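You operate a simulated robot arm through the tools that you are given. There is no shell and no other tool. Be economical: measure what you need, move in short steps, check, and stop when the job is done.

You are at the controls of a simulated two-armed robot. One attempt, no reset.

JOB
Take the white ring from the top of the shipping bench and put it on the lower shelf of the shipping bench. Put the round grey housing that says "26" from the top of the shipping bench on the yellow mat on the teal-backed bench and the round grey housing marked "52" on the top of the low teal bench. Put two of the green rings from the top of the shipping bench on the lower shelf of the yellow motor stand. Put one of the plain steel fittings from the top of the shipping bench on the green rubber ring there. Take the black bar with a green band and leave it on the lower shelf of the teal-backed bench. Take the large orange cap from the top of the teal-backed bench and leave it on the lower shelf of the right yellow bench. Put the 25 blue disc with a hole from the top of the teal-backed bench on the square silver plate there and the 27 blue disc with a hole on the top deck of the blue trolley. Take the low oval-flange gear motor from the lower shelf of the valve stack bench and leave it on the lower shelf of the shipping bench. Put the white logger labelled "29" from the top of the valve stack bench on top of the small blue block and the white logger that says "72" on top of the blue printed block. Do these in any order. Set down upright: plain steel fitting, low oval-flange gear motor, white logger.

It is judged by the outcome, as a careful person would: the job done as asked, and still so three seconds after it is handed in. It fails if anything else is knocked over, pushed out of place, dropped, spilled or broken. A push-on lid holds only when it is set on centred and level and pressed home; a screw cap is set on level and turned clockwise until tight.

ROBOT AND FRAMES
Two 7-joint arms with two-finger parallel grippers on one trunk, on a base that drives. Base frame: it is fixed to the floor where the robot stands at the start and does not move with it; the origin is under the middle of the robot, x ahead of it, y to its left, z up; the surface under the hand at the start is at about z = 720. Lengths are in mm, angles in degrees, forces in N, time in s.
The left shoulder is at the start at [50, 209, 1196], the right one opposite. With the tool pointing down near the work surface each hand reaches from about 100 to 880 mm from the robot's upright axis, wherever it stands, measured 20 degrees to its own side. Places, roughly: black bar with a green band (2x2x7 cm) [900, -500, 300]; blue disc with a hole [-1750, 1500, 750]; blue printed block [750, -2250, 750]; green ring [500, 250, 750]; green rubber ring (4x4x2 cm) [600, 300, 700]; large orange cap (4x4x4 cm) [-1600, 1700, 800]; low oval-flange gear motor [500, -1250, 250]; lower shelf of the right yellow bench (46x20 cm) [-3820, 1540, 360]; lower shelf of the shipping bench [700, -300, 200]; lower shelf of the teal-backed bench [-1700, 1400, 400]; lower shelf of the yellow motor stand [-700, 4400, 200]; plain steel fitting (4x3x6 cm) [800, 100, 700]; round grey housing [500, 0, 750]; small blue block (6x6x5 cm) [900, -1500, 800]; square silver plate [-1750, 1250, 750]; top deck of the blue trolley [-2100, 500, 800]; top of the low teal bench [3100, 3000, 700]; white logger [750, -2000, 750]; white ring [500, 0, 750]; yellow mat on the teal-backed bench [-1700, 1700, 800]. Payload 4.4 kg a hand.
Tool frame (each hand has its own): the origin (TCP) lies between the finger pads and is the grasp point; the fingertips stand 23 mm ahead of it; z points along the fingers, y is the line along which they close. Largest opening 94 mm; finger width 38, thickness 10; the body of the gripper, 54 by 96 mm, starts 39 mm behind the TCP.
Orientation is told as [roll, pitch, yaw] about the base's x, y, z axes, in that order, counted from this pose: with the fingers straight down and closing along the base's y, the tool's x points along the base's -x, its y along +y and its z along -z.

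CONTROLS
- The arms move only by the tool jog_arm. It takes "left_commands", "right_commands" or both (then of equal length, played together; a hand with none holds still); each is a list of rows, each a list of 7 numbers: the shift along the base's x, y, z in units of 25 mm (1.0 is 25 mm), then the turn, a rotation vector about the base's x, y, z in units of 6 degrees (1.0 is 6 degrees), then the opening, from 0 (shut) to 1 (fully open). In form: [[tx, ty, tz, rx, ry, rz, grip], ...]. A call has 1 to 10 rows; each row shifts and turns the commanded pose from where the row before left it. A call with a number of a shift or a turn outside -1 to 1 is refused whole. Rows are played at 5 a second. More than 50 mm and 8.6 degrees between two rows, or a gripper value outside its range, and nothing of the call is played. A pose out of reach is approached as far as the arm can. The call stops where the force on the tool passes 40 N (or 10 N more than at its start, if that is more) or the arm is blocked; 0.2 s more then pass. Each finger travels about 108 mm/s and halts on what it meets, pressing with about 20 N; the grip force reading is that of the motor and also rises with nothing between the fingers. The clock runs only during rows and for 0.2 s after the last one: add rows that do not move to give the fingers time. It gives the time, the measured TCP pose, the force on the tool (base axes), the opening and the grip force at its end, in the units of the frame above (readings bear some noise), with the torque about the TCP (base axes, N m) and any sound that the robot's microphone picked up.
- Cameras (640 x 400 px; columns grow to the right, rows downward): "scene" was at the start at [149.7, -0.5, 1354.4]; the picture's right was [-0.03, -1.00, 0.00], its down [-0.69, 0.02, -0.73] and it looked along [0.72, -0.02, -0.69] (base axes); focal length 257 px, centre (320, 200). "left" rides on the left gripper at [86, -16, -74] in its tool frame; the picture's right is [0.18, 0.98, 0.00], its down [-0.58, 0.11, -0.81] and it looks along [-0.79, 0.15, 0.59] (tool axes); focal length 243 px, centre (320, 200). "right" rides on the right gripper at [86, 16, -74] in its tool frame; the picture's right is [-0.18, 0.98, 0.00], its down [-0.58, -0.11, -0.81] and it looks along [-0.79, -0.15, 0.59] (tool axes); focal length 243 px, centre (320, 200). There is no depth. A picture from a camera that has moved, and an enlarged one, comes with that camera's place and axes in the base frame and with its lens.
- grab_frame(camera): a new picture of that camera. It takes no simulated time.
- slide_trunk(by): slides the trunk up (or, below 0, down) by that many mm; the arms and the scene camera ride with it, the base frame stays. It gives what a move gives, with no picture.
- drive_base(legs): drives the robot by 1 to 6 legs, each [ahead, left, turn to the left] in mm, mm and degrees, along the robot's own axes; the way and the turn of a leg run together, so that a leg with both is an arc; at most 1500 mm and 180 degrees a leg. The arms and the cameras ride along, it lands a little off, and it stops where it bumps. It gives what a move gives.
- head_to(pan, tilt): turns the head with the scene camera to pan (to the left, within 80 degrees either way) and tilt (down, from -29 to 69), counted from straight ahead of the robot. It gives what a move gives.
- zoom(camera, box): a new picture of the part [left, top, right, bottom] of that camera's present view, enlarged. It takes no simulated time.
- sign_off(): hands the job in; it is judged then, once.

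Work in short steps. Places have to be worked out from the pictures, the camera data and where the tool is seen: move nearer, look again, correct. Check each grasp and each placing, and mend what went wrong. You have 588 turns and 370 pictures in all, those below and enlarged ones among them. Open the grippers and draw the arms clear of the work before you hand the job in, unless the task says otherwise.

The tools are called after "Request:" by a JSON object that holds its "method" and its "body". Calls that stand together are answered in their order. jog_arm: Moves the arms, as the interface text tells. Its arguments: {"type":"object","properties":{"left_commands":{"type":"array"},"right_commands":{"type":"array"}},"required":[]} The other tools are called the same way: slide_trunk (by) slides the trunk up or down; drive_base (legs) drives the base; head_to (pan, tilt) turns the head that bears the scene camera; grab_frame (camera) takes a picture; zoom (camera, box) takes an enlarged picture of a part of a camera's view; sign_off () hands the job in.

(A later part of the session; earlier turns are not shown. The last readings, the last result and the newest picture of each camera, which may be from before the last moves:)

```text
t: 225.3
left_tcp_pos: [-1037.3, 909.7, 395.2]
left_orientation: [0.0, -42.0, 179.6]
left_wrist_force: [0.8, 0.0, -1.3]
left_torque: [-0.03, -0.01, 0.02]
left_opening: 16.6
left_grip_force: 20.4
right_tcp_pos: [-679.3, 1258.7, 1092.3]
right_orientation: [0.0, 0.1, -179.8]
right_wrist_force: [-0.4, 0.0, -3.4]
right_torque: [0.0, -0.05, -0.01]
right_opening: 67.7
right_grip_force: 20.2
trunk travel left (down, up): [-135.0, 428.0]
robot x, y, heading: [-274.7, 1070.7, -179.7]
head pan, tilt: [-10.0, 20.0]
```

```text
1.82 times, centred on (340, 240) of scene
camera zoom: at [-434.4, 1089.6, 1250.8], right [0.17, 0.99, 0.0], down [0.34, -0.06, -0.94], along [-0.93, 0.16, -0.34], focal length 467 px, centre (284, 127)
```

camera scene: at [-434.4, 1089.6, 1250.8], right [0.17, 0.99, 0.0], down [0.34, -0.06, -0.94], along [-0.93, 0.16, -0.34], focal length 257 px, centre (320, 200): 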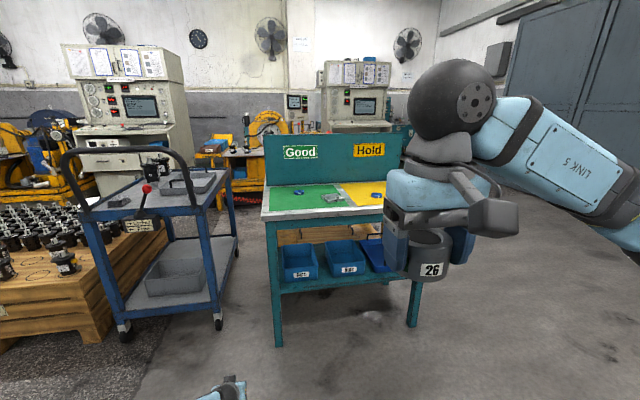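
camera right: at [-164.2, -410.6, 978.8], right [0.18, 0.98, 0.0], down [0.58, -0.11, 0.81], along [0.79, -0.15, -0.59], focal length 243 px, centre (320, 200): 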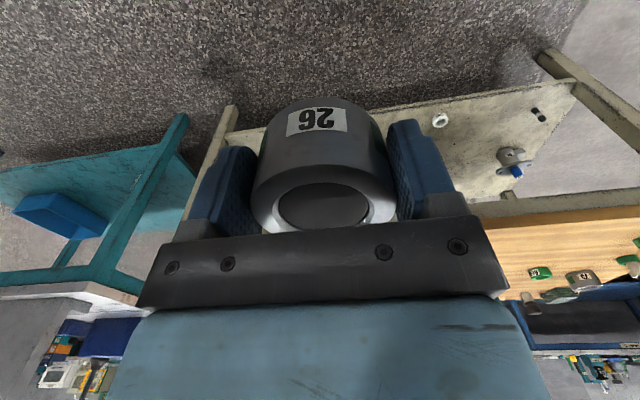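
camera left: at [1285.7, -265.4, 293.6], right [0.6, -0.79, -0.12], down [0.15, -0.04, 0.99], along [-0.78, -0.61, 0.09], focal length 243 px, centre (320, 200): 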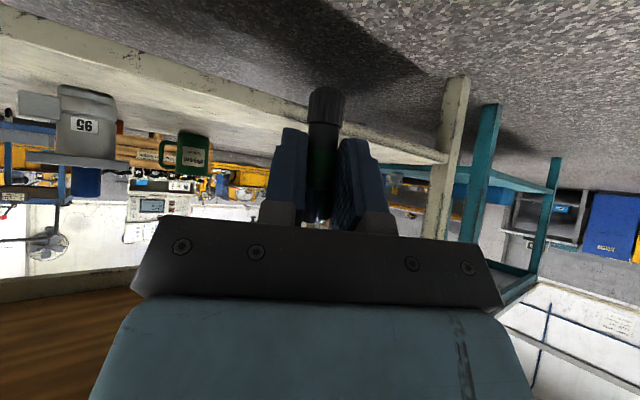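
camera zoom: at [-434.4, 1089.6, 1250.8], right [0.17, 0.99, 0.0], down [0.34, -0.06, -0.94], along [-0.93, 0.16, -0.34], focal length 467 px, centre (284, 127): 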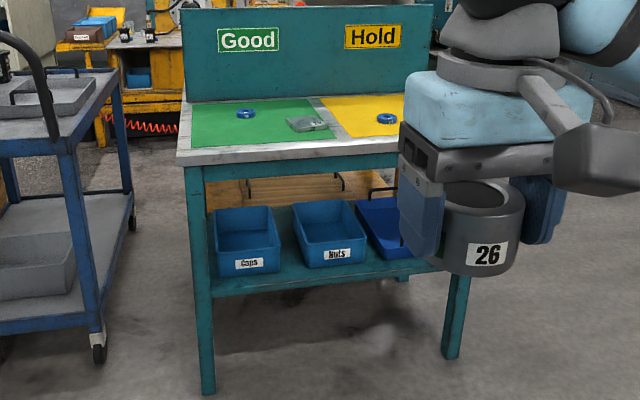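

Bench has a green mat (left), yellow mat (right), bins on the shelf with a gap between "Caps" and "Nuts" near y≈1304. Approach to 200 mm short of the shelf there.

Request:
{"method": "drive_base", "body": {"legs": [[0, -394, 0], [300, 0, 0]]}}

Request:
{"method": "slide_trunk", "body": {"by": 45}}

Request:
{"method": "head_to", "body": {"pan": 0, "tilt": 35}}

Request:
{"method": "grab_frame", "body": {"camera": "left"}}

Request:
{"method": "grab_frame", "body": {"camera": "scene"}}

```text
t: 231.0
left_tcp_pos: [-1339.3, 1304.2, 393.9]
left_orientation: [0.1, -42.0, 179.8]
left_wrist_force: [0.3, 0.3, -1.0]
left_torque: [-0.01, 0.02, -0.01]
left_opening: 16.6
left_grip_force: 19.7
right_tcp_pos: [-982.4, 1652.7, 1090.8]
right_orientation: [0.1, 0.2, -179.6]
right_wrist_force: [-0.5, -0.2, -3.8]
right_torque: [-0.02, -0.05, 0.03]
right_opening: 67.6
right_grip_force: 20.5
trunk travel left (down, up): [-135.0, 428.0]
robot x, y, heading: [-578.3, 1466.7, -179.6]
head pan, tilt: [-10.0, 20.0]
```

```text
t: 231.9
left_tcp_pos: [-1339.8, 1305.2, 440.2]
left_orientation: [0.0, -41.9, 179.8]
left_wrist_force: [0.9, 0.4, -0.2]
left_torque: [0.02, -0.01, -0.01]
left_opening: 16.4
left_grip_force: 20.2
right_tcp_pos: [-982.4, 1652.4, 1135.8]
right_orientation: [0.1, 0.1, -179.7]
right_wrist_force: [-0.2, 0.4, -3.0]
right_torque: [-0.01, -0.02, 0.01]
right_opening: 67.4
right_grip_force: 19.8
trunk travel left (down, up): [-180.0, 383.0]
robot x, y, heading: [-579.5, 1465.1, -179.7]
head pan, tilt: [-10.0, 20.0]
```

```text
t: 232.7
left_tcp_pos: [-1340.4, 1305.3, 439.5]
left_orientation: [0.0, -42.0, 179.8]
left_wrist_force: [0.1, 0.0, -1.7]
left_torque: [-0.01, -0.06, 0.03]
left_opening: 16.5
left_grip_force: 20.2
right_tcp_pos: [-982.3, 1652.2, 1136.6]
right_orientation: [0.0, 0.1, -179.7]
right_wrist_force: [-0.7, -0.3, -4.0]
right_torque: [0.0, -0.01, 0.01]
right_opening: 67.5
right_grip_force: 19.9
trunk travel left (down, up): [-180.0, 383.0]
robot x, y, heading: [-578.5, 1464.3, -179.7]
head pan, tilt: [0.0, 35.0]
```

```text
288 pictures are left
camera left: at [-1226.2, 1320.4, 438.4], right [0.13, -0.98, -0.12], down [0.11, -0.11, 0.99], along [-0.99, -0.14, 0.09], focal length 243 px, centre (320, 200)
```

left: 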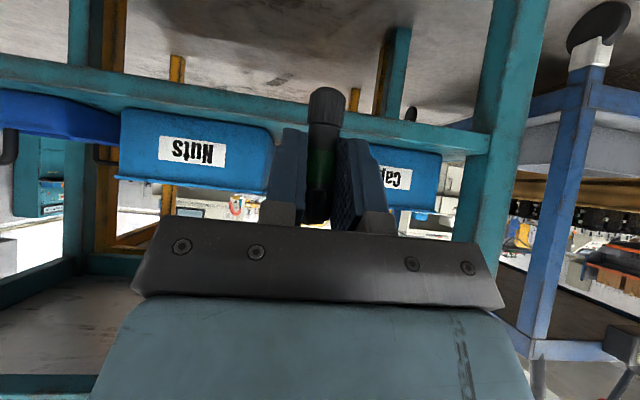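

```text
287 pictures are left
camera scene: at [-734.3, 1468.3, 1272.1], right [0.0, 1.0, 0.0], down [0.57, 0.0, -0.82], along [-0.82, 0.0, -0.57], focal length 257 px, centre (320, 200)
```

scene: 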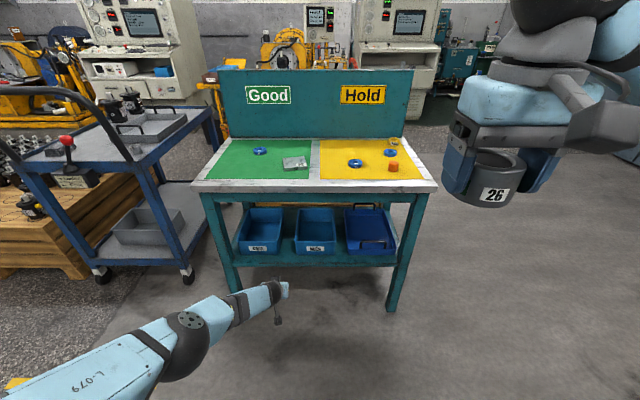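

Request:
{"method": "zoom", "body": {"camera": "scene", "box": [190, 120, 450, 280]}}

Request:
{"method": "zoom", "body": {"camera": "scene", "box": [240, 130, 420, 190]}}

```text
2.46 times, centred on (320, 200) of scene
camera zoom: at [-734.3, 1468.3, 1272.1], right [0.0, 1.0, 0.0], down [0.57, 0.0, -0.82], along [-0.82, 0.0, -0.57], focal length 633 px, centre (320, 200)
```

zoom: 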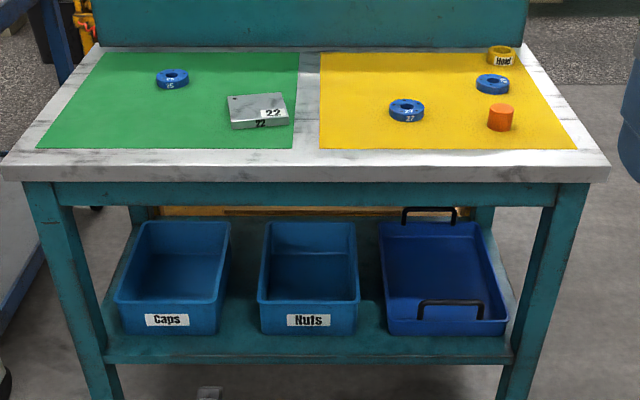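

```text
3.56 times, centred on (330, 160) of scene
camera zoom: at [-734.3, 1468.3, 1272.1], right [0.0, 1.0, 0.0], down [0.57, 0.0, -0.82], along [-0.82, 0.0, -0.57], focal length 914 px, centre (284, 342)
```

zoom: 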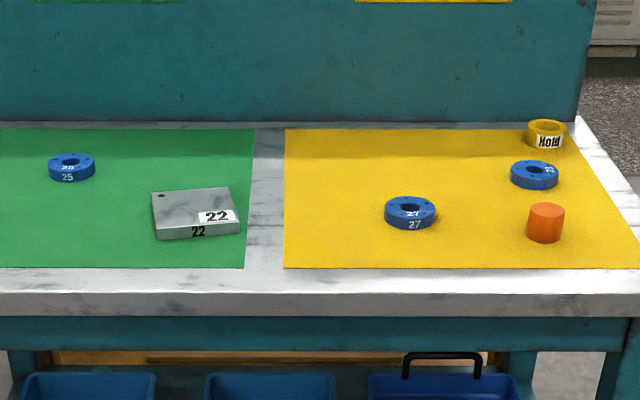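

Gap between bins is about 50–90 mm wide centred near y≈1310. Drive closer and check alignment.

Request:
{"method": "drive_base", "body": {"legs": [[150, 0, 0]]}}

Request:
{"method": "grab_frame", "body": {"camera": "left"}}

Request:
{"method": "grab_frame", "body": {"camera": "scene"}}

```text
t: 234.0
left_tcp_pos: [-1488.8, 1303.1, 439.3]
left_orientation: [-0.1, -42.0, 179.8]
left_wrist_force: [0.5, 0.3, -0.5]
left_torque: [-0.01, -0.02, -0.02]
left_opening: 16.4
left_grip_force: 19.8
right_tcp_pos: [-1131.9, 1651.8, 1135.6]
right_orientation: [0.0, 0.2, -179.7]
right_wrist_force: [0.1, 0.0, -4.2]
right_torque: [0.01, -0.05, -0.01]
right_opening: 67.9
right_grip_force: 20.0
trunk travel left (down, up): [-180.0, 383.0]
robot x, y, heading: [-727.7, 1465.7, -179.5]
head pan, tilt: [0.0, 35.0]
```

```text
284 pictures are left
camera left: at [-1374.8, 1319.3, 437.7], right [0.13, -0.98, -0.12], down [0.11, -0.11, 0.99], along [-0.99, -0.14, 0.09], focal length 243 px, centre (320, 200)
```

left: 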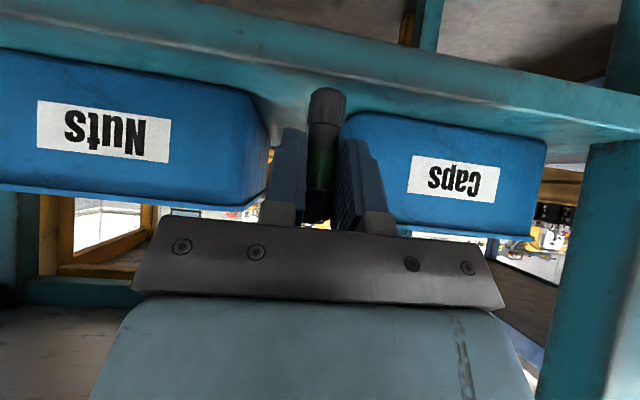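

```text
283 pictures are left
camera scene: at [-883.7, 1467.5, 1271.9], right [-0.01, 1.0, 0.0], down [0.57, 0.0, -0.82], along [-0.82, 0.0, -0.57], focal length 257 px, centre (320, 200)
```

scene: 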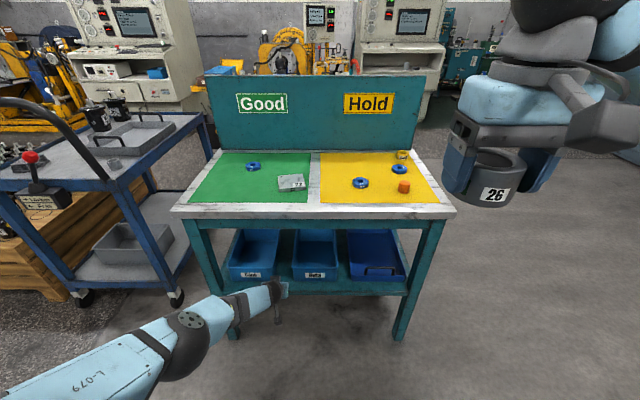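

Gap centre ≈ y 1315. Move 12 mm right and 84 mm ahead, then look.

Request:
{"method": "drive_base", "body": {"legs": [[0, -12, 0], [82, 0, 0]]}}

Request:
{"method": "grab_frame", "body": {"camera": "left"}}

Request:
{"method": "zoom", "body": {"camera": "scene", "box": [200, 220, 360, 320]}}

```text
t: 235.5
left_tcp_pos: [-1569.9, 1314.5, 439.4]
left_orientation: [0.0, -42.0, 179.8]
left_wrist_force: [0.1, -0.8, -0.7]
left_torque: [0.03, 0.03, -0.04]
left_opening: 16.5
left_grip_force: 19.9
right_tcp_pos: [-1212.2, 1664.4, 1137.1]
right_orientation: [0.1, 0.1, -179.7]
right_wrist_force: [-1.1, 1.0, -3.8]
right_torque: [0.0, -0.05, -0.04]
right_opening: 67.4
right_grip_force: 19.7
trunk travel left (down, up): [-180.0, 383.0]
robot x, y, heading: [-807.9, 1473.3, -179.9]
head pan, tilt: [0.0, 35.0]
```

```text
282 pictures are left
camera left: at [-1456.1, 1331.2, 437.7], right [0.13, -0.98, -0.12], down [0.11, -0.11, 0.99], along [-0.99, -0.14, 0.09], focal length 243 px, centre (320, 200)
```

left: 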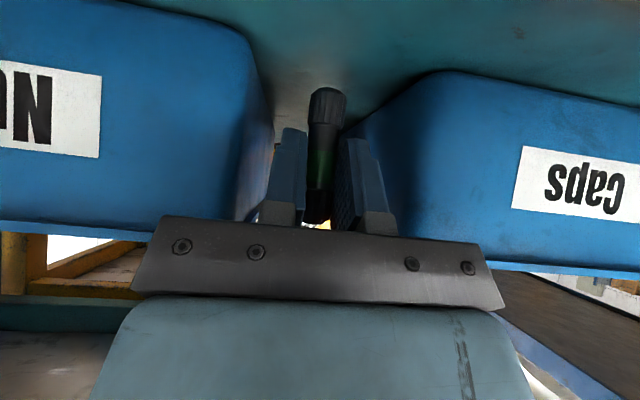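

```text
4.00 times, centred on (280, 270) of scene
camera zoom: at [-965.0, 1479.1, 1271.9], right [-0.01, 1.0, 0.0], down [0.57, 0.0, -0.82], along [-0.82, 0.0, -0.57], focal length 1028 px, centre (480, -80)
```

zoom: 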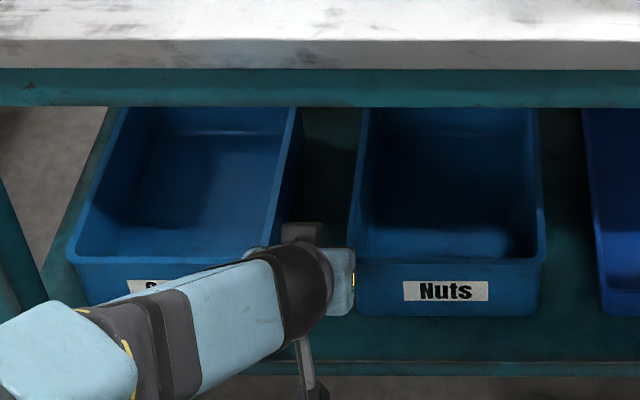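

Bar is between the bins in front. Lower to contact.

Request:
{"method": "jog_arm", "body": {"left_commands": [[0, 0, -0.5, 0, 0, 0, 0], [0, 0, -0.3, 0, 0, 0, 0], [0, 0, -0.2, 0, 0, 0, 0], [0, 0, -0.2, 0, 0, 0, 0]]}}

Request:
{"method": "grab_frame", "body": {"camera": "left"}}

```text
t: 236.5
left_tcp_pos: [-1565.3, 1314.9, 433.5]
left_orientation: [-0.1, -42.0, 179.8]
left_wrist_force: [0.0, 0.1, -1.1]
left_torque: [0.02, 0.0, -0.01]
left_opening: 16.6
left_grip_force: 20.1
left hand out of reach, approached as far as the arm can: row 1, 2, 3, 4
right_tcp_pos: [-1212.4, 1664.1, 1136.3]
right_orientation: [-0.1, 0.2, -179.7]
right_wrist_force: [-1.4, -0.2, -3.9]
right_torque: [0.0, -0.05, 0.0]
right_opening: 67.6
right_grip_force: 20.3
trunk travel left (down, up): [-180.0, 383.0]
robot x, y, heading: [-809.2, 1476.9, -179.6]
head pan, tilt: [0.0, 35.0]
```

```text
280 pictures are left
camera left: at [-1450.4, 1330.5, 430.6], right [0.13, -0.98, -0.12], down [0.11, -0.11, 0.99], along [-0.99, -0.14, 0.09], focal length 243 px, centre (320, 200)
```

left: 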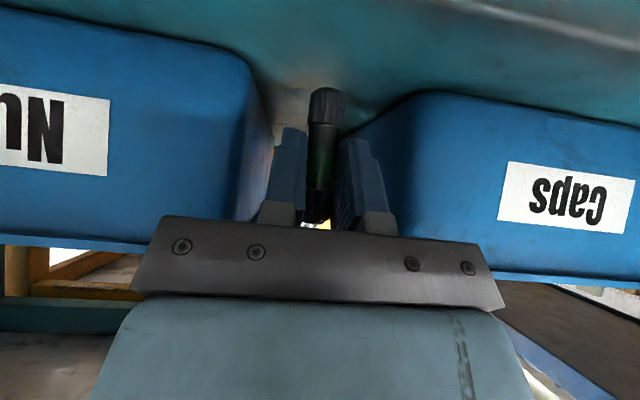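

Arm at its limit, so I lower with the trunk in small steps, after nudging ahead 10 mm.

Request:
{"method": "drive_base", "body": {"legs": [[12, 0, 0]]}}

Request:
{"method": "slide_trunk", "body": {"by": -18}}

Request:
{"method": "slide_trunk", "body": {"by": -5}}

Request:
{"method": "grab_frame", "body": {"camera": "left"}}

```text
t: 237.2
left_tcp_pos: [-1576.4, 1314.4, 431.6]
left_orientation: [0.0, -42.0, 179.8]
left_wrist_force: [-0.1, 0.1, -0.8]
left_torque: [-0.01, -0.02, 0.0]
left_opening: 16.0
left_grip_force: 20.5
right_tcp_pos: [-1224.7, 1664.2, 1137.0]
right_orientation: [0.0, 0.1, -179.7]
right_wrist_force: [0.2, -0.3, -3.2]
right_torque: [0.0, -0.08, -0.01]
right_opening: 67.5
right_grip_force: 20.3
trunk travel left (down, up): [-180.0, 383.0]
robot x, y, heading: [-817.5, 1478.3, -179.6]
head pan, tilt: [0.0, 35.0]
```

```text
t: 237.7
left_tcp_pos: [-1582.6, 1314.0, 429.4]
left_orientation: [0.1, -42.8, 179.7]
left_wrist_force: [4.2, 0.6, 19.6]
left_torque: [-0.39, -0.11, 0.06]
left_opening: 16.3
left_grip_force: 20.5
right_tcp_pos: [-1223.0, 1663.3, 1125.0]
right_orientation: [0.0, 0.1, -179.7]
right_wrist_force: [-0.3, 0.3, -3.5]
right_torque: [-0.01, -0.04, 0.0]
right_opening: 67.8
right_grip_force: 20.2
trunk travel left (down, up): [-168.0, 395.0]
robot x, y, heading: [-817.6, 1480.4, -180.0]
head pan, tilt: [0.0, 35.0]
stopped: the force on the tool passed its limit at 51 N (the readings are from after the stop); the commanded pose is now the measured one
```

```text
t: 238.2
left_tcp_pos: [-1584.8, 1313.3, 427.7]
left_orientation: [0.1, -43.0, 179.7]
left_wrist_force: [4.5, 1.1, 20.3]
left_torque: [-0.18, -0.11, 0.01]
left_opening: 16.5
left_grip_force: 20.5
right_tcp_pos: [-1222.2, 1663.1, 1120.5]
right_orientation: [0.1, -0.1, -179.6]
right_wrist_force: [-0.5, 0.5, -2.8]
right_torque: [0.04, -0.06, 0.03]
right_opening: 67.5
right_grip_force: 20.4
trunk travel left (down, up): [-164.0, 399.0]
robot x, y, heading: [-819.4, 1478.0, -179.7]
head pan, tilt: [0.0, 35.0]
stopped: the force on the tool passed its limit at 42 N (the readings are from after the stop); the commanded pose is now the measured one
```

```text
279 pictures are left
camera left: at [-1470.5, 1329.8, 424.1], right [0.13, -0.98, -0.12], down [0.12, -0.11, 0.99], along [-0.98, -0.14, 0.11], focal length 243 px, centre (320, 200)
```

left: 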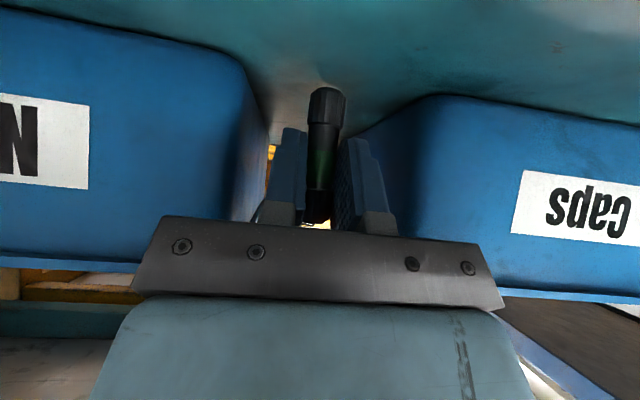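

Contact with the shelf at z≈386. Relieve slightly and open just enough to release.

Request:
{"method": "slide_trunk", "body": {"by": 3}}

Request:
{"method": "jog_arm", "body": {"left_commands": [[0, 0, 0, 0, 0, 0, 0.22], [0, 0, 0, 0, 0, 0, 0.3], [0, 0, 0, 0, 0, 0, 0.34], [0, 0, 0, 0, 0, 0, 0.34]]}}

Request:
{"method": "grab_frame", "body": {"camera": "left"}}

```text
t: 238.7
left_tcp_pos: [-1580.6, 1314.0, 427.1]
left_orientation: [-0.1, -42.6, 179.9]
left_wrist_force: [2.2, 0.4, 3.4]
left_torque: [-0.12, 0.06, 0.05]
left_opening: 16.5
left_grip_force: 20.0
right_tcp_pos: [-1224.2, 1662.9, 1123.7]
right_orientation: [-0.1, 0.2, -179.6]
right_wrist_force: [-0.4, 0.3, -3.7]
right_torque: [0.01, -0.01, 0.04]
right_opening: 67.7
right_grip_force: 19.7
trunk travel left (down, up): [-167.0, 396.0]
robot x, y, heading: [-820.2, 1476.7, -179.6]
head pan, tilt: [0.0, 35.0]
```

```text
t: 239.7
left_tcp_pos: [-1582.8, 1313.7, 427.2]
left_orientation: [0.0, -42.7, 179.9]
left_wrist_force: [0.0, 0.3, 0.1]
left_torque: [0.0, -0.02, 0.01]
left_opening: 32.4
left_grip_force: 0.0
right_tcp_pos: [-1223.8, 1663.8, 1123.7]
right_orientation: [0.0, 0.1, -179.7]
right_wrist_force: [0.4, 0.1, -2.5]
right_torque: [-0.01, -0.06, -0.01]
right_opening: 67.4
right_grip_force: 20.4
trunk travel left (down, up): [-167.0, 396.0]
robot x, y, heading: [-819.4, 1475.9, -179.8]
head pan, tilt: [0.0, 35.0]
```

```text
278 pictures are left
camera left: at [-1468.4, 1329.8, 423.5], right [0.13, -0.98, -0.12], down [0.12, -0.11, 0.99], along [-0.98, -0.15, 0.1], focal length 243 px, centre (320, 200)
```

left: 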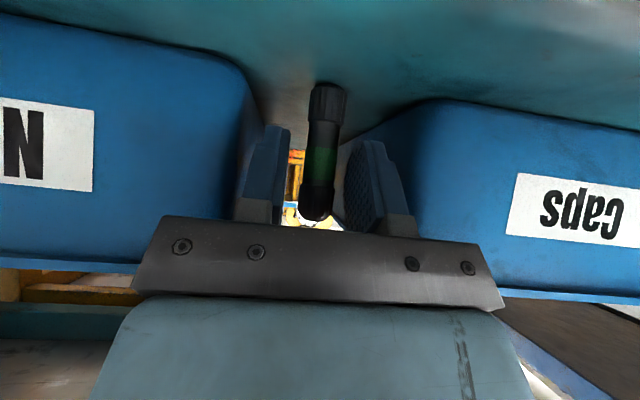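

Bar stands free. Back straight out and check.

Request:
{"method": "drive_base", "body": {"legs": [[-200, 0, 0]]}}

Request:
{"method": "grab_frame", "body": {"camera": "left"}}

```text
t: 241.3
left_tcp_pos: [-1384.6, 1314.8, 426.8]
left_orientation: [0.0, -42.7, 179.8]
left_wrist_force: [0.1, 1.3, 0.5]
left_torque: [0.0, -0.01, 0.0]
left_opening: 31.9
left_grip_force: 0.0
right_tcp_pos: [-1026.4, 1663.7, 1124.7]
right_orientation: [-0.1, 0.1, -179.7]
right_wrist_force: [0.4, 0.0, -2.8]
right_torque: [0.0, 0.0, 0.03]
right_opening: 67.5
right_grip_force: 20.0
trunk travel left (down, up): [-167.0, 396.0]
robot x, y, heading: [-622.6, 1476.9, -179.5]
head pan, tilt: [0.0, 35.0]
```

```text
277 pictures are left
camera left: at [-1271.1, 1331.3, 424.1], right [0.13, -0.98, -0.12], down [0.12, -0.11, 0.99], along [-0.98, -0.14, 0.1], focal length 243 px, centre (320, 200)
```

left: 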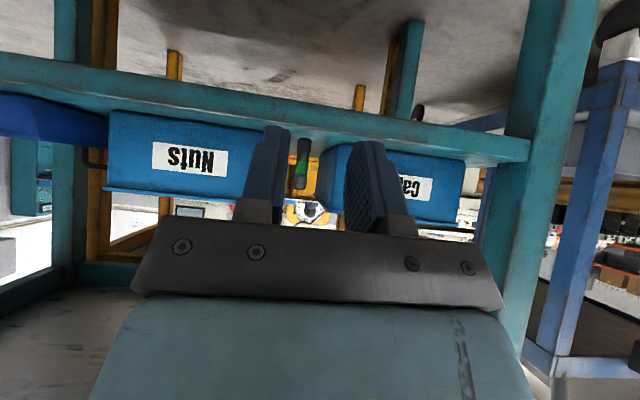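

Bar is on the shelf. Back off and fold the left arm up before placing housing 26.

Request:
{"method": "drive_base", "body": {"legs": [[-250, 0, 0]]}}

Request:
{"method": "slide_trunk", "body": {"by": 100}}

Request:
{"method": "jog_arm", "body": {"left_commands": [[0.5, 0, 1, 0, 0, 0, 0.5], [0.5, 0, 1, 0, 0, 0, 0.5], [0.5, 0, 1, 0, -1, 0, 0.5], [1, 0, 1, 0, -1, 0, 0.5], [1, 0, 1, 0, -1, 0, 0.5], [1, 0, 1, 0, -1, 0, 0.5], [1, 0, 1, 0, -1, 0, 0.5], [1, 0, 1, 0, -1, 0, 0.5], [1, 0, 1, 0, -1, 0, 0.5], [1, 0, 1, 0, -0.1, 0, 0.5]]}}

Request:
{"method": "jog_arm", "body": {"left_commands": [[1, 0, 1, 0, 0, 0, 0.5], [1, 0, 1, 0, 0, 0, 0.5], [1, 0, 1, 0, 0, 0, 0.5], [1, 0, 1, 0, 0, 0, 0.5], [0, 0, 1, 0, 0, 0, 0.5], [0, 0, 1, 0, 0, 0, 0.5], [0, 0, 1, 0, 0, 0, 0.5], [0, 0, 1, 0, 0, 0, 0.5], [0, 0, 1, 0, 0, 0, 0.5], [0, 0, 1, 0, 0, 0, 0.5]]}}

```text
t: 243.1
left_tcp_pos: [-1135.0, 1318.0, 428.1]
left_orientation: [0.1, -42.7, 179.6]
left_wrist_force: [0.5, 0.1, 1.1]
left_torque: [0.01, 0.0, -0.01]
left_opening: 32.1
left_grip_force: 0.1
right_tcp_pos: [-775.3, 1666.1, 1124.3]
right_orientation: [-0.1, 0.1, -179.9]
right_wrist_force: [-0.8, 0.2, -3.5]
right_torque: [0.0, -0.04, 0.01]
right_opening: 67.5
right_grip_force: 20.3
trunk travel left (down, up): [-167.0, 396.0]
robot x, y, heading: [-371.4, 1478.4, -180.0]
head pan, tilt: [0.0, 35.0]
```

```text
t: 244.4
left_tcp_pos: [-1135.8, 1318.5, 525.6]
left_orientation: [0.0, -42.6, 179.5]
left_wrist_force: [0.3, 0.7, 0.9]
left_torque: [0.01, 0.02, 0.0]
left_opening: 31.9
left_grip_force: 0.0
right_tcp_pos: [-775.2, 1667.6, 1222.5]
right_orientation: [-0.2, 0.2, -179.9]
right_wrist_force: [-1.1, -0.7, -3.2]
right_torque: [-0.01, -0.03, 0.0]
right_opening: 67.6
right_grip_force: 20.1
trunk travel left (down, up): [-267.0, 296.0]
robot x, y, heading: [-373.0, 1481.9, -179.8]
head pan, tilt: [0.0, 35.0]
```

```text
t: 246.7
left_tcp_pos: [-922.2, 1319.4, 776.7]
left_orientation: [-0.2, 0.0, 179.7]
left_wrist_force: [0.5, -0.2, 0.2]
left_torque: [-0.02, -0.01, -0.02]
left_opening: 46.9
left_grip_force: 0.1
left hand out of reach, approached as far as the arm can: row 1
right_tcp_pos: [-774.8, 1664.8, 1224.2]
right_orientation: [-0.1, 0.1, -179.9]
right_wrist_force: [-0.7, 0.2, -3.3]
right_torque: [0.01, -0.01, 0.0]
right_opening: 67.4
right_grip_force: 20.2
trunk travel left (down, up): [-267.0, 296.0]
robot x, y, heading: [-373.8, 1481.5, -179.9]
head pan, tilt: [0.0, 35.0]
```

```text
t: 248.8
left_tcp_pos: [-822.9, 1318.3, 1026.6]
left_orientation: [-0.2, -0.1, 179.7]
left_wrist_force: [0.1, -0.8, -0.3]
left_torque: [0.01, 0.04, -0.04]
left_opening: 47.1
left_grip_force: 0.0
right_tcp_pos: [-775.4, 1667.4, 1223.3]
right_orientation: [0.0, 0.1, -179.9]
right_wrist_force: [-0.4, 0.1, -4.0]
right_torque: [0.01, -0.02, -0.02]
right_opening: 67.2
right_grip_force: 20.1
trunk travel left (down, up): [-267.0, 296.0]
robot x, y, heading: [-373.0, 1480.6, -180.1]
head pan, tilt: [0.0, 35.0]
```

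Drive up so the right hand is in front of the yellow mat.

Request:
{"method": "drive_base", "body": {"legs": [[760, 137, 0]]}}

Request:
{"method": "jog_arm", "body": {"right_commands": [[-1, 0, -1, 0, 0, 0, 0], [-1, 0, -1, 0, 0, 0, 0], [-1, 0, -1, 0, 0, 0, 0], [-1, 0, -1, 0, 0, 0, 0], [-1, 0, -1, 0, 0, 0, 0], [-1, 0, -1, 0, 0, 0, 0], [-1, 0, -1, 0, 0, 0, 0], [-1, 0, -1, 0, 0, 0, 0], [0, 0, -1, 0, 0, 0, 0], [0, 0, -1, 0, 0, 0, 0]]}}

Request:
{"method": "head_to", "body": {"pan": 0, "tilt": 45}}

Request:
{"method": "grab_frame", "body": {"camera": "scene"}}

Request:
{"method": "grab_frame", "body": {"camera": "right"}}

```text
t: 253.0
left_tcp_pos: [-1583.9, 1186.8, 1027.0]
left_orientation: [-0.3, -0.1, 179.2]
left_wrist_force: [0.8, 0.0, -0.3]
left_torque: [0.0, 0.0, 0.05]
left_opening: 46.9
left_grip_force: 0.1
right_tcp_pos: [-1532.8, 1535.2, 1224.2]
right_orientation: [-0.2, 0.2, 179.6]
right_wrist_force: [-0.1, -0.7, -4.0]
right_torque: [-0.01, -0.05, 0.02]
right_opening: 67.5
right_grip_force: 20.0
trunk travel left (down, up): [-267.0, 296.0]
robot x, y, heading: [-1129.6, 1344.7, 179.5]
head pan, tilt: [0.0, 35.0]
```

```text
t: 255.2
left_tcp_pos: [-1584.5, 1187.4, 1026.0]
left_orientation: [-0.3, 0.0, 179.1]
left_wrist_force: [0.1, 0.1, 0.0]
left_torque: [-0.01, 0.0, -0.01]
left_opening: 46.9
left_grip_force: 0.1
right_tcp_pos: [-1733.6, 1535.8, 973.6]
right_orientation: [-0.1, 0.2, 179.6]
right_wrist_force: [-1.2, -0.5, -3.7]
right_torque: [-0.03, -0.01, -0.01]
right_opening: 67.5
right_grip_force: 19.7
trunk travel left (down, up): [-267.0, 296.0]
robot x, y, heading: [-1128.5, 1344.1, 179.4]
head pan, tilt: [0.0, 35.0]
```

```text
t: 255.9
left_tcp_pos: [-1583.7, 1187.6, 1026.4]
left_orientation: [-0.3, -0.1, 179.1]
left_wrist_force: [0.1, -0.1, -0.4]
left_torque: [0.02, -0.01, -0.02]
left_opening: 46.9
left_grip_force: 0.0
right_tcp_pos: [-1732.0, 1535.6, 973.7]
right_orientation: [-0.1, 0.2, 179.6]
right_wrist_force: [0.1, 0.1, -2.8]
right_torque: [0.01, -0.04, -0.01]
right_opening: 67.7
right_grip_force: 20.0
trunk travel left (down, up): [-267.0, 296.0]
robot x, y, heading: [-1133.6, 1345.8, 179.7]
head pan, tilt: [0.0, 45.0]
```

```text
276 pictures are left
camera scene: at [-1280.1, 1348.1, 1344.6], right [0.01, 1.0, 0.0], down [0.71, -0.01, -0.71], along [-0.71, 0.0, -0.71], focal length 257 px, centre (320, 200)
```

scene: 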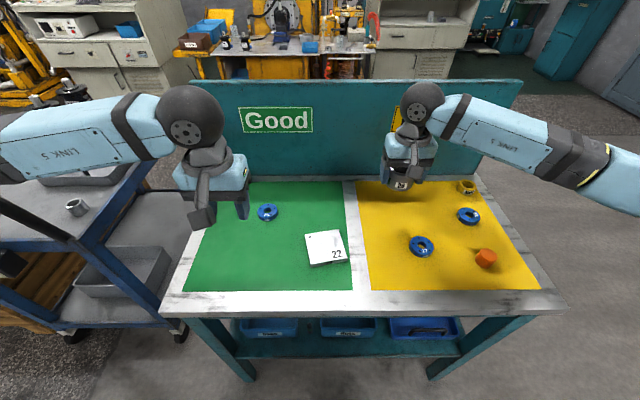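

```text
275 pictures are left
camera right: at [-1647.7, 1518.6, 1050.1], right [-0.19, -0.98, 0.0], down [-0.58, 0.11, 0.8], along [-0.79, 0.15, -0.59], focal length 243 px, centre (320, 200)
```

right: 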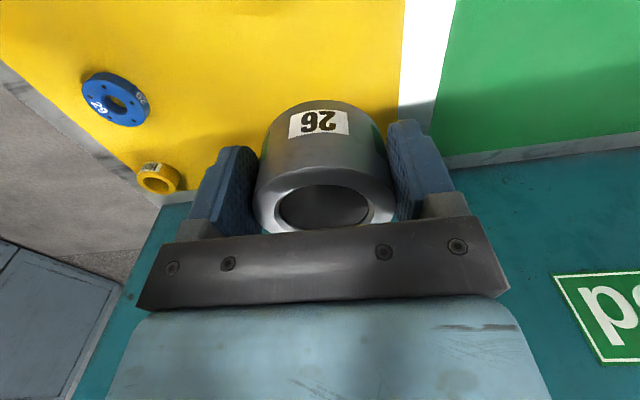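

Clear spot on the yellow mat under the right hand (bench ≈ z 800). Lower toward contact.

Request:
{"method": "jog_arm", "body": {"right_commands": [[0, 0, -1, 0, 0, 0, 0], [0, 0, -1, 0, 0, 0, 0], [0, 0, -1, 0, 0, 0, 0], [0, 0, -1, 0, 0, 0, 0], [0, 0, -1, 0, 0, 0, 0], [0, 0, -0.4, 0, 0, 0, 0], [0, 0, -0.2, 0, 0, 0, 0], [0, 0, -0.2, 0, 0, 0, 0]]}}

Request:
{"method": "grab_frame", "body": {"camera": "right"}}

```text
t: 257.7
left_tcp_pos: [-1582.7, 1187.2, 1027.3]
left_orientation: [-0.3, -0.2, 179.2]
left_wrist_force: [-0.1, 0.0, 0.3]
left_torque: [0.01, 0.02, 0.01]
left_opening: 46.8
left_grip_force: 0.0
right_tcp_pos: [-1733.0, 1535.0, 832.8]
right_orientation: [0.0, -0.2, 179.6]
right_wrist_force: [-1.1, 3.8, 16.3]
right_torque: [0.11, 0.15, 0.08]
right_opening: 67.6
right_grip_force: 20.1
trunk travel left (down, up): [-267.0, 296.0]
robot x, y, heading: [-1132.4, 1344.1, 179.4]
head pan, tilt: [0.0, 45.0]
```

```text
274 pictures are left
camera right: at [-1646.9, 1518.7, 907.9], right [-0.19, -0.98, 0.0], down [-0.58, 0.11, 0.81], along [-0.79, 0.15, -0.59], focal length 243 px, centre (320, 200)
```

right: 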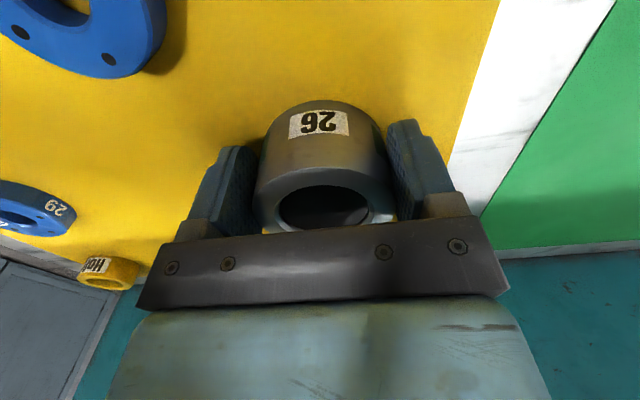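

Contact at mat z≈811. Release and rise.

Request:
{"method": "jog_arm", "body": {"right_commands": [[0, 0, 0.05, 0, 0, 0, 0.8], [0, 0, 0, 0, 0, 0, 0.95], [0, 0, 0, 0, 0, 0, 0.95], [0, 0, 1, 0, 0, 0, 0.95], [0, 0, 1, 0, 0, 0, 0.95], [0, 0, 1, 0, 0, 0, 0.95], [0, 0, 1, 0, 0, 0, 0.95]]}}

Request:
{"method": "grab_frame", "body": {"camera": "right"}}

Request:
{"method": "zoom", "body": {"camera": "scene", "box": [170, 160, 570, 320]}}

```text
t: 259.3
left_tcp_pos: [-1582.6, 1186.5, 1026.0]
left_orientation: [-0.3, -0.1, 179.2]
left_wrist_force: [-0.3, -0.9, 0.6]
left_torque: [0.0, -0.04, -0.01]
left_opening: 46.8
left_grip_force: 0.0
right_tcp_pos: [-1733.1, 1535.5, 929.5]
right_orientation: [-0.1, 0.2, 179.5]
right_wrist_force: [0.5, 0.5, 0.6]
right_torque: [0.03, -0.01, -0.01]
right_opening: 89.3
right_grip_force: 0.0
trunk travel left (down, up): [-267.0, 296.0]
robot x, y, heading: [-1129.3, 1349.0, 179.5]
head pan, tilt: [0.0, 45.0]
```

```text
273 pictures are left
camera right: at [-1647.5, 1518.3, 1006.0], right [-0.19, -0.98, 0.0], down [-0.58, 0.11, 0.8], along [-0.79, 0.15, -0.59], focal length 243 px, centre (320, 200)
```

right: 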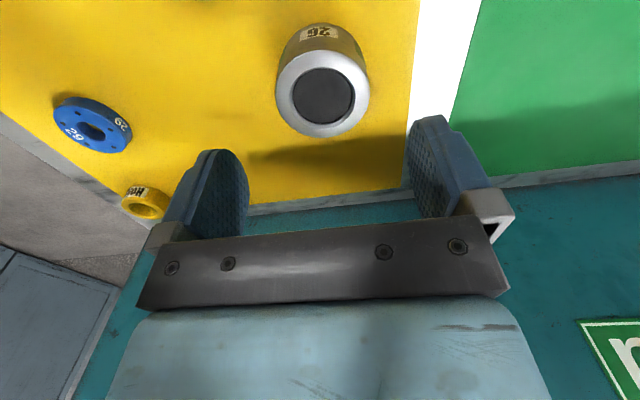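

```text
1.60 times, centred on (370, 240) of scene
camera zoom: at [-1279.4, 1347.8, 1344.6], right [0.01, 1.0, 0.0], down [0.71, 0.0, -0.71], along [-0.71, 0.01, -0.71], focal length 411 px, centre (240, 136)
```

zoom: 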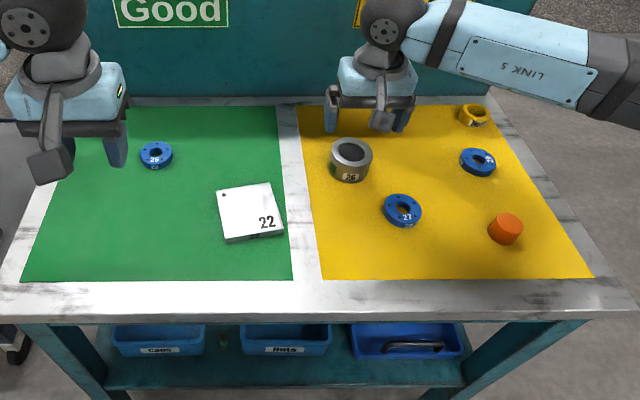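

26 is on the yellow mat. Now disc 25 (≈(−1755, 1212)) with the left hand; right hand retreats up.

Request:
{"method": "jog_arm", "body": {"left_commands": [[-1, 0.15, -0.6, 0, 0, 0, 1], [-1, 0.15, -0.6, 0, 0, 0, 1], [-1, 0.15, -0.6, 0, 0, 0, 1], [-1, 0.15, -0.6, 0, 0, 0, 1], [-1, 0.15, -0.6, 0, 0, 0, 1], [-1, 0.15, -0.6, 0, 0, 0, 1], [-0.9, 0.15, -0.6, 0, 0, 0, 1]], "right_commands": [[0, 0, 1, 0, 0, 0, 0.95], [0, 0, 1, 0, 0, 0, 0.95], [0, 0, 1, 0, 0, 0, 0.95], [1, 0, 1, 0, 0, 0, 0.95], [1, 0, 0, 0, 0, 0, 0.95], [1, 0, 0, 0, 0, 0, 0.95], [1, 0, 0, 0, 0, 0, 0.95]]}}

Request:
{"method": "grab_frame", "body": {"camera": "left"}}

```text
t: 260.9
left_tcp_pos: [-1757.1, 1215.3, 921.8]
left_orientation: [-0.3, -0.1, 179.3]
left_wrist_force: [-0.4, -0.2, 0.2]
left_torque: [0.01, 0.01, 0.01]
left_opening: 93.8
left_grip_force: 0.1
right_tcp_pos: [-1633.0, 1535.4, 1029.0]
right_orientation: [-0.1, 0.0, 179.6]
right_wrist_force: [0.1, -0.2, -0.3]
right_torque: [-0.02, -0.02, -0.02]
right_opening: 89.5
right_grip_force: 0.0
trunk travel left (down, up): [-267.0, 296.0]
robot x, y, heading: [-1136.9, 1345.4, 179.7]
head pan, tilt: [0.0, 45.0]
```

```text
271 pictures are left
camera left: at [-1669.4, 1229.5, 996.8], right [0.17, -0.99, -0.01], down [-0.58, -0.1, 0.81], along [-0.8, -0.13, -0.59], focal length 243 px, centre (320, 200)
```

left: 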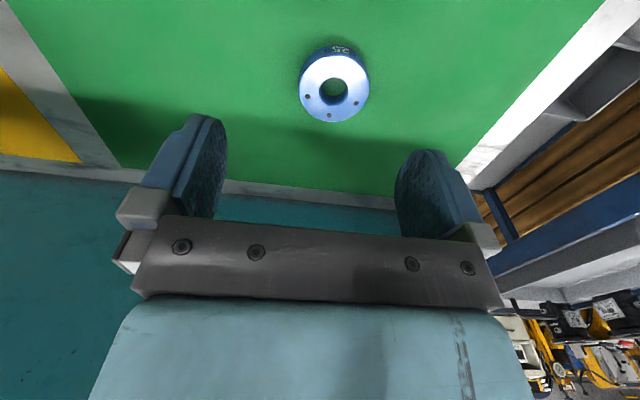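

Disc 25 at (−1761, 1205). Align and descend.

Request:
{"method": "jog_arm", "body": {"left_commands": [[-0.16, -0.4, -1, 0, 0, 0, 1], [0, 0, -1, 0, 0, 0, 1], [0, 0, -0.8, 0, 0, 0, 1]]}}

Request:
{"method": "grab_frame", "body": {"camera": "left"}}

```text
t: 261.7
left_tcp_pos: [-1759.3, 1203.8, 851.5]
left_orientation: [-0.2, -0.1, 179.2]
left_wrist_force: [0.1, 0.0, 0.0]
left_torque: [0.02, 0.02, -0.03]
left_opening: 94.0
left_grip_force: 0.1
right_tcp_pos: [-1632.9, 1534.8, 1031.1]
right_orientation: [-0.1, 0.3, 179.6]
right_wrist_force: [0.2, 0.2, 0.1]
right_torque: [0.04, 0.0, 0.0]
right_opening: 89.4
right_grip_force: 0.0
trunk travel left (down, up): [-267.0, 296.0]
robot x, y, heading: [-1127.9, 1348.7, 179.3]
head pan, tilt: [0.0, 45.0]
```

```text
270 pictures are left
camera left: at [-1673.1, 1219.0, 926.4], right [0.17, -0.99, -0.01], down [-0.58, -0.11, 0.81], along [-0.8, -0.13, -0.59], focal length 243 px, centre (320, 200)
```

left: 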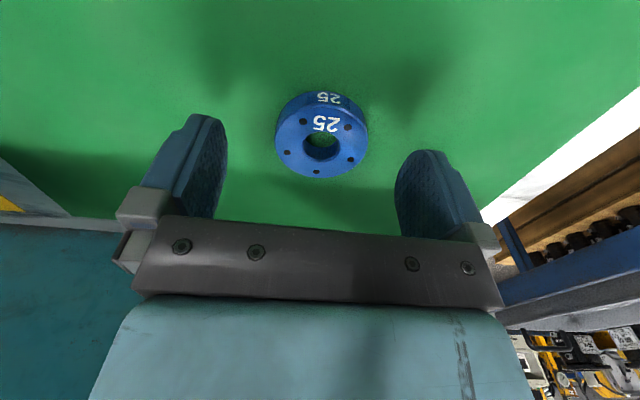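

Centred, "25" confirmed. Lower and grip, then lift.

Request:
{"method": "jog_arm", "body": {"left_commands": [[0.1, 0.08, -0.56, 0, 0, 0, 1], [0, 0, 0, 0, 0, 0, 0.7], [0, 0, 0, 0, 0, 0, 0.4], [0, 0, 0, 0, 0, 0, 0], [0, 0, 0, 0, 0, 0, 0], [0, 0, 0.8, 0, 0, 0, 0], [0, 0, 1, 0, 0, 0, 0]]}}

Request:
{"method": "grab_frame", "body": {"camera": "left"}}

```text
t: 263.3
left_tcp_pos: [-1756.5, 1206.2, 881.6]
left_orientation: [-0.3, -0.1, 179.2]
left_wrist_force: [0.3, -0.2, 0.2]
left_torque: [0.01, -0.01, -0.02]
left_opening: 0.0
left_grip_force: 20.0
right_tcp_pos: [-1632.4, 1534.8, 1029.9]
right_orientation: [-0.2, 0.1, 179.7]
right_wrist_force: [-0.5, -0.3, 0.1]
right_torque: [-0.02, -0.03, 0.0]
right_opening: 89.4
right_grip_force: 0.0
trunk travel left (down, up): [-267.0, 296.0]
robot x, y, heading: [-1130.3, 1343.4, 179.7]
head pan, tilt: [0.0, 45.0]
```

```text
269 pictures are left
camera left: at [-1670.0, 1221.3, 957.6], right [0.17, -0.99, 0.0], down [-0.58, -0.1, 0.81], along [-0.8, -0.13, -0.59], focal length 243 px, centre (320, 200)
```

left: 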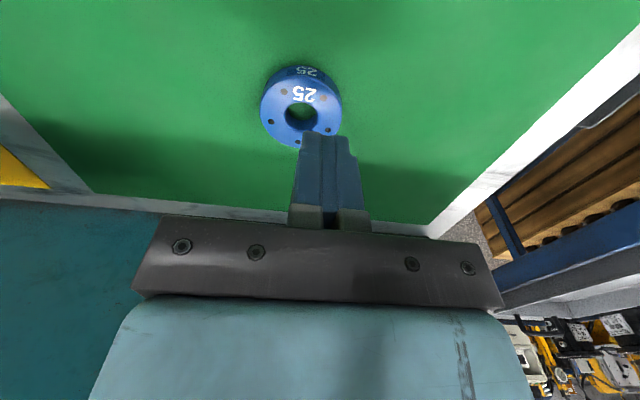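

Missed: the disc is lower than assumed (mat ≈ z 802) and shifted ~13 mm. Re-open, re-centre and look.

Request:
{"method": "jog_arm", "body": {"left_commands": [[-0.2, 0.52, 0, 0, 0, 0, 0.9], [0, 0, 0, 0, 0, 0, 0.9], [0, 0, -1, 0, 0, 0, 0.9]]}}

Request:
{"method": "grab_frame", "body": {"camera": "left"}}

```text
t: 264.1
left_tcp_pos: [-1763.1, 1219.5, 857.4]
left_orientation: [-0.2, -0.1, 179.2]
left_wrist_force: [-0.6, 0.2, -0.4]
left_torque: [-0.02, 0.0, -0.01]
left_opening: 84.6
left_grip_force: 0.1
right_tcp_pos: [-1633.5, 1535.6, 1030.6]
right_orientation: [-0.1, 0.2, 179.6]
right_wrist_force: [-0.2, -0.4, -1.0]
right_torque: [-0.03, -0.02, 0.02]
right_opening: 89.1
right_grip_force: 0.0
trunk travel left (down, up): [-267.0, 296.0]
robot x, y, heading: [-1127.2, 1346.4, 179.7]
head pan, tilt: [0.0, 45.0]
```

```text
268 pictures are left
camera left: at [-1675.9, 1234.4, 931.9], right [0.17, -0.99, -0.01], down [-0.58, -0.1, 0.81], along [-0.8, -0.13, -0.59], focal length 243 px, centre (320, 200)
```

left: 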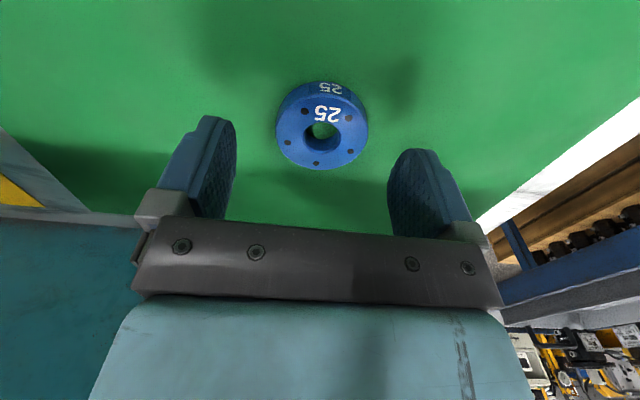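

Request:
{"method": "jog_arm", "body": {"left_commands": [[-0.08, 0, -0.6, 0, 0, 0, 0.9], [0, 0, -0.56, 0, 0, 0, 0.9], [0, 0, 0, 0, 0, 0, 0.6], [0, 0, 0, 0, 0, 0, 0.3], [0, 0, 0, 0, 0, 0, 0], [0, 0, 0, 0, 0, 0, 0]]}}

Request:
{"method": "grab_frame", "body": {"camera": "left"}}

```text
t: 265.5
left_tcp_pos: [-1763.8, 1219.1, 828.7]
left_orientation: [-0.4, -0.1, 179.2]
left_wrist_force: [-0.3, -1.1, 0.4]
left_torque: [-0.11, 0.04, 0.02]
left_opening: 55.4
left_grip_force: 19.7
right_tcp_pos: [-1632.1, 1535.1, 1030.1]
right_orientation: [0.0, 0.0, 179.6]
right_wrist_force: [1.0, -0.7, 0.6]
right_torque: [0.0, -0.03, 0.03]
right_opening: 89.2
right_grip_force: 0.1
trunk travel left (down, up): [-267.0, 296.0]
robot x, y, heading: [-1131.3, 1342.9, 179.7]
head pan, tilt: [0.0, 45.0]
```

```text
267 pictures are left
camera left: at [-1677.5, 1234.1, 903.9], right [0.17, -0.99, -0.01], down [-0.58, -0.11, 0.81], along [-0.8, -0.13, -0.59], focal length 243 px, centre (320, 200)
```

left: 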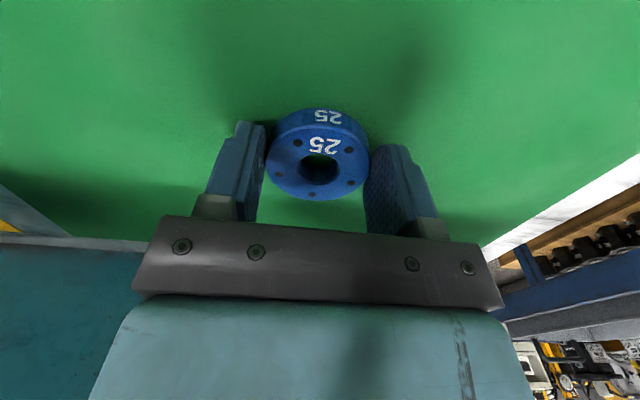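

Gripped (55 mm). Lift and carry over the plate near (−1637, 1369).

Request:
{"method": "jog_arm", "body": {"left_commands": [[0, 0, 1, 0, 0, 0, 0], [0, 0, 1, 0, 0, 0, 0], [0, 0, 1, 0, 0, 0, 0], [0.8, 1, 0, 0, 0, 0, 0], [0.8, 1, 0, 0, 0, 0, 0], [0.8, 1, 0, 0, 0, 0, 0], [0.8, 1, 0, 0, 0, 0, 0], [0.9, 1, 0, 0, 0, 0, 0], [0.9, 1, 0, 0, 0, 0, 0]]}}

Request:
{"method": "grab_frame", "body": {"camera": "left"}}

Request:
{"method": "zoom", "body": {"camera": "scene", "box": [260, 180, 420, 300]}}

```text
t: 267.5
left_tcp_pos: [-1639.2, 1370.2, 903.6]
left_orientation: [-0.2, -0.1, 179.2]
left_wrist_force: [-0.6, 0.5, -2.0]
left_torque: [-0.01, 0.01, 0.0]
left_opening: 55.5
left_grip_force: 19.8
right_tcp_pos: [-1632.7, 1537.2, 1030.3]
right_orientation: [0.1, 0.2, 179.5]
right_wrist_force: [0.1, -0.3, 0.2]
right_torque: [0.0, 0.0, 0.01]
right_opening: 89.3
right_grip_force: 0.1
trunk travel left (down, up): [-267.0, 296.0]
robot x, y, heading: [-1129.0, 1345.4, 179.7]
head pan, tilt: [0.0, 45.0]
```

```text
266 pictures are left
camera left: at [-1552.2, 1384.9, 978.7], right [0.17, -0.99, 0.0], down [-0.58, -0.1, 0.81], along [-0.8, -0.13, -0.59], focal length 243 px, centre (320, 200)
```

left: 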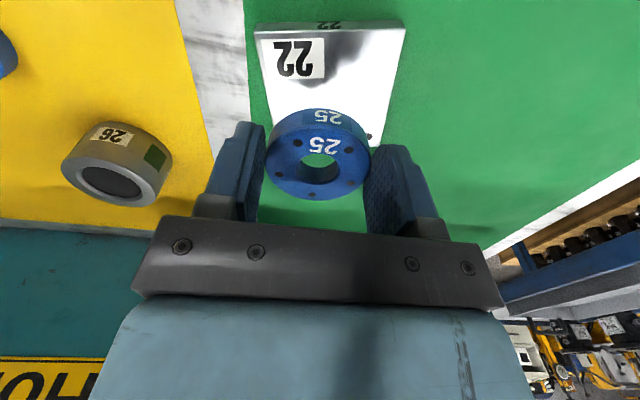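

```text
3.33 times, centred on (340, 240) of scene
camera zoom: at [-1279.7, 1348.8, 1344.6], right [0.01, 1.0, 0.0], down [0.71, -0.01, -0.71], along [-0.71, 0.0, -0.71], focal length 857 px, centre (253, 67)
```

zoom: 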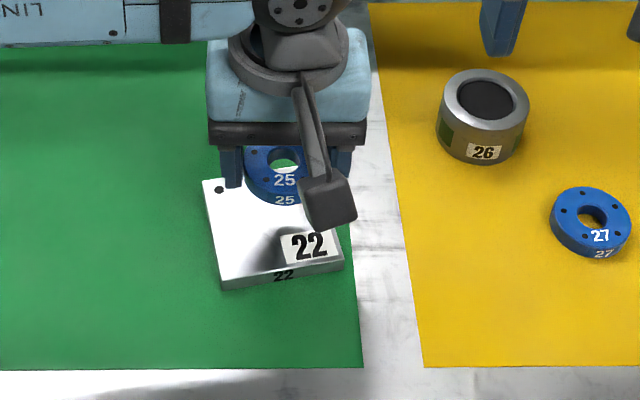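

Over the plate centre. Lower to contact.

Request:
{"method": "jog_arm", "body": {"left_commands": [[0, 0, -1, 0, 0, 0, 0], [0, 0, -0.6, 0, 0, 0, 0], [0, 0, -0.3, 0, 0, 0, 0], [0, 0, -0.15, 0, 0, 0, 0], [0, 0, -0.1, 0, 0, 0, 0]]}}

Request:
{"method": "grab_frame", "body": {"camera": "left"}}

```text
t: 268.7
left_tcp_pos: [-1638.4, 1370.1, 849.3]
left_orientation: [-0.4, -0.1, 179.2]
left_wrist_force: [-0.3, -0.9, -1.4]
left_torque: [-0.01, -0.01, 0.05]
left_opening: 55.8
left_grip_force: 20.3
right_tcp_pos: [-1633.2, 1535.3, 1030.3]
right_orientation: [-0.1, 0.2, 179.6]
right_wrist_force: [0.2, 0.6, -0.6]
right_torque: [0.03, 0.0, 0.02]
right_opening: 89.1
right_grip_force: 0.0
trunk travel left (down, up): [-267.0, 296.0]
robot x, y, heading: [-1130.6, 1346.9, 179.4]
head pan, tilt: [0.0, 45.0]
```

```text
264 pictures are left
camera left: at [-1552.4, 1384.4, 924.3], right [0.17, -0.99, -0.01], down [-0.58, -0.1, 0.81], along [-0.8, -0.13, -0.59], focal length 243 px, centre (320, 200)
```

left: 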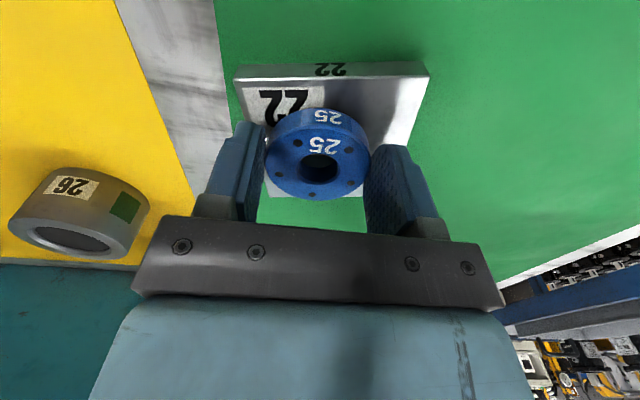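

Shift ~8 mm deeper and 5 mm toward −y to centre on the plate, then touch down.

Request:
{"method": "jog_arm", "body": {"left_commands": [[-0.32, -0.2, 0, 0, 0, 0, 0], [0, 0, -0.15, 0, 0, 0, 0], [0, 0, -0.1, 0, 0, 0, 0], [0, 0, -0.1, 0, 0, 0, 0], [0, 0, -0.1, 0, 0, 0, 0]]}}

```text
t: 269.9
left_tcp_pos: [-1646.9, 1364.0, 840.7]
left_orientation: [-0.4, -0.1, 179.1]
left_wrist_force: [-0.8, -2.1, 18.4]
left_torque: [-0.22, 0.02, -0.02]
left_opening: 55.7
left_grip_force: 19.7
right_tcp_pos: [-1631.4, 1535.8, 1031.4]
right_orientation: [-0.1, 0.1, 179.6]
right_wrist_force: [0.2, 0.7, -0.5]
right_torque: [0.0, 0.01, 0.01]
right_opening: 89.3
right_grip_force: 0.0
trunk travel left (down, up): [-267.0, 296.0]
robot x, y, heading: [-1131.3, 1342.6, 179.3]
head pan, tilt: [0.0, 45.0]
```

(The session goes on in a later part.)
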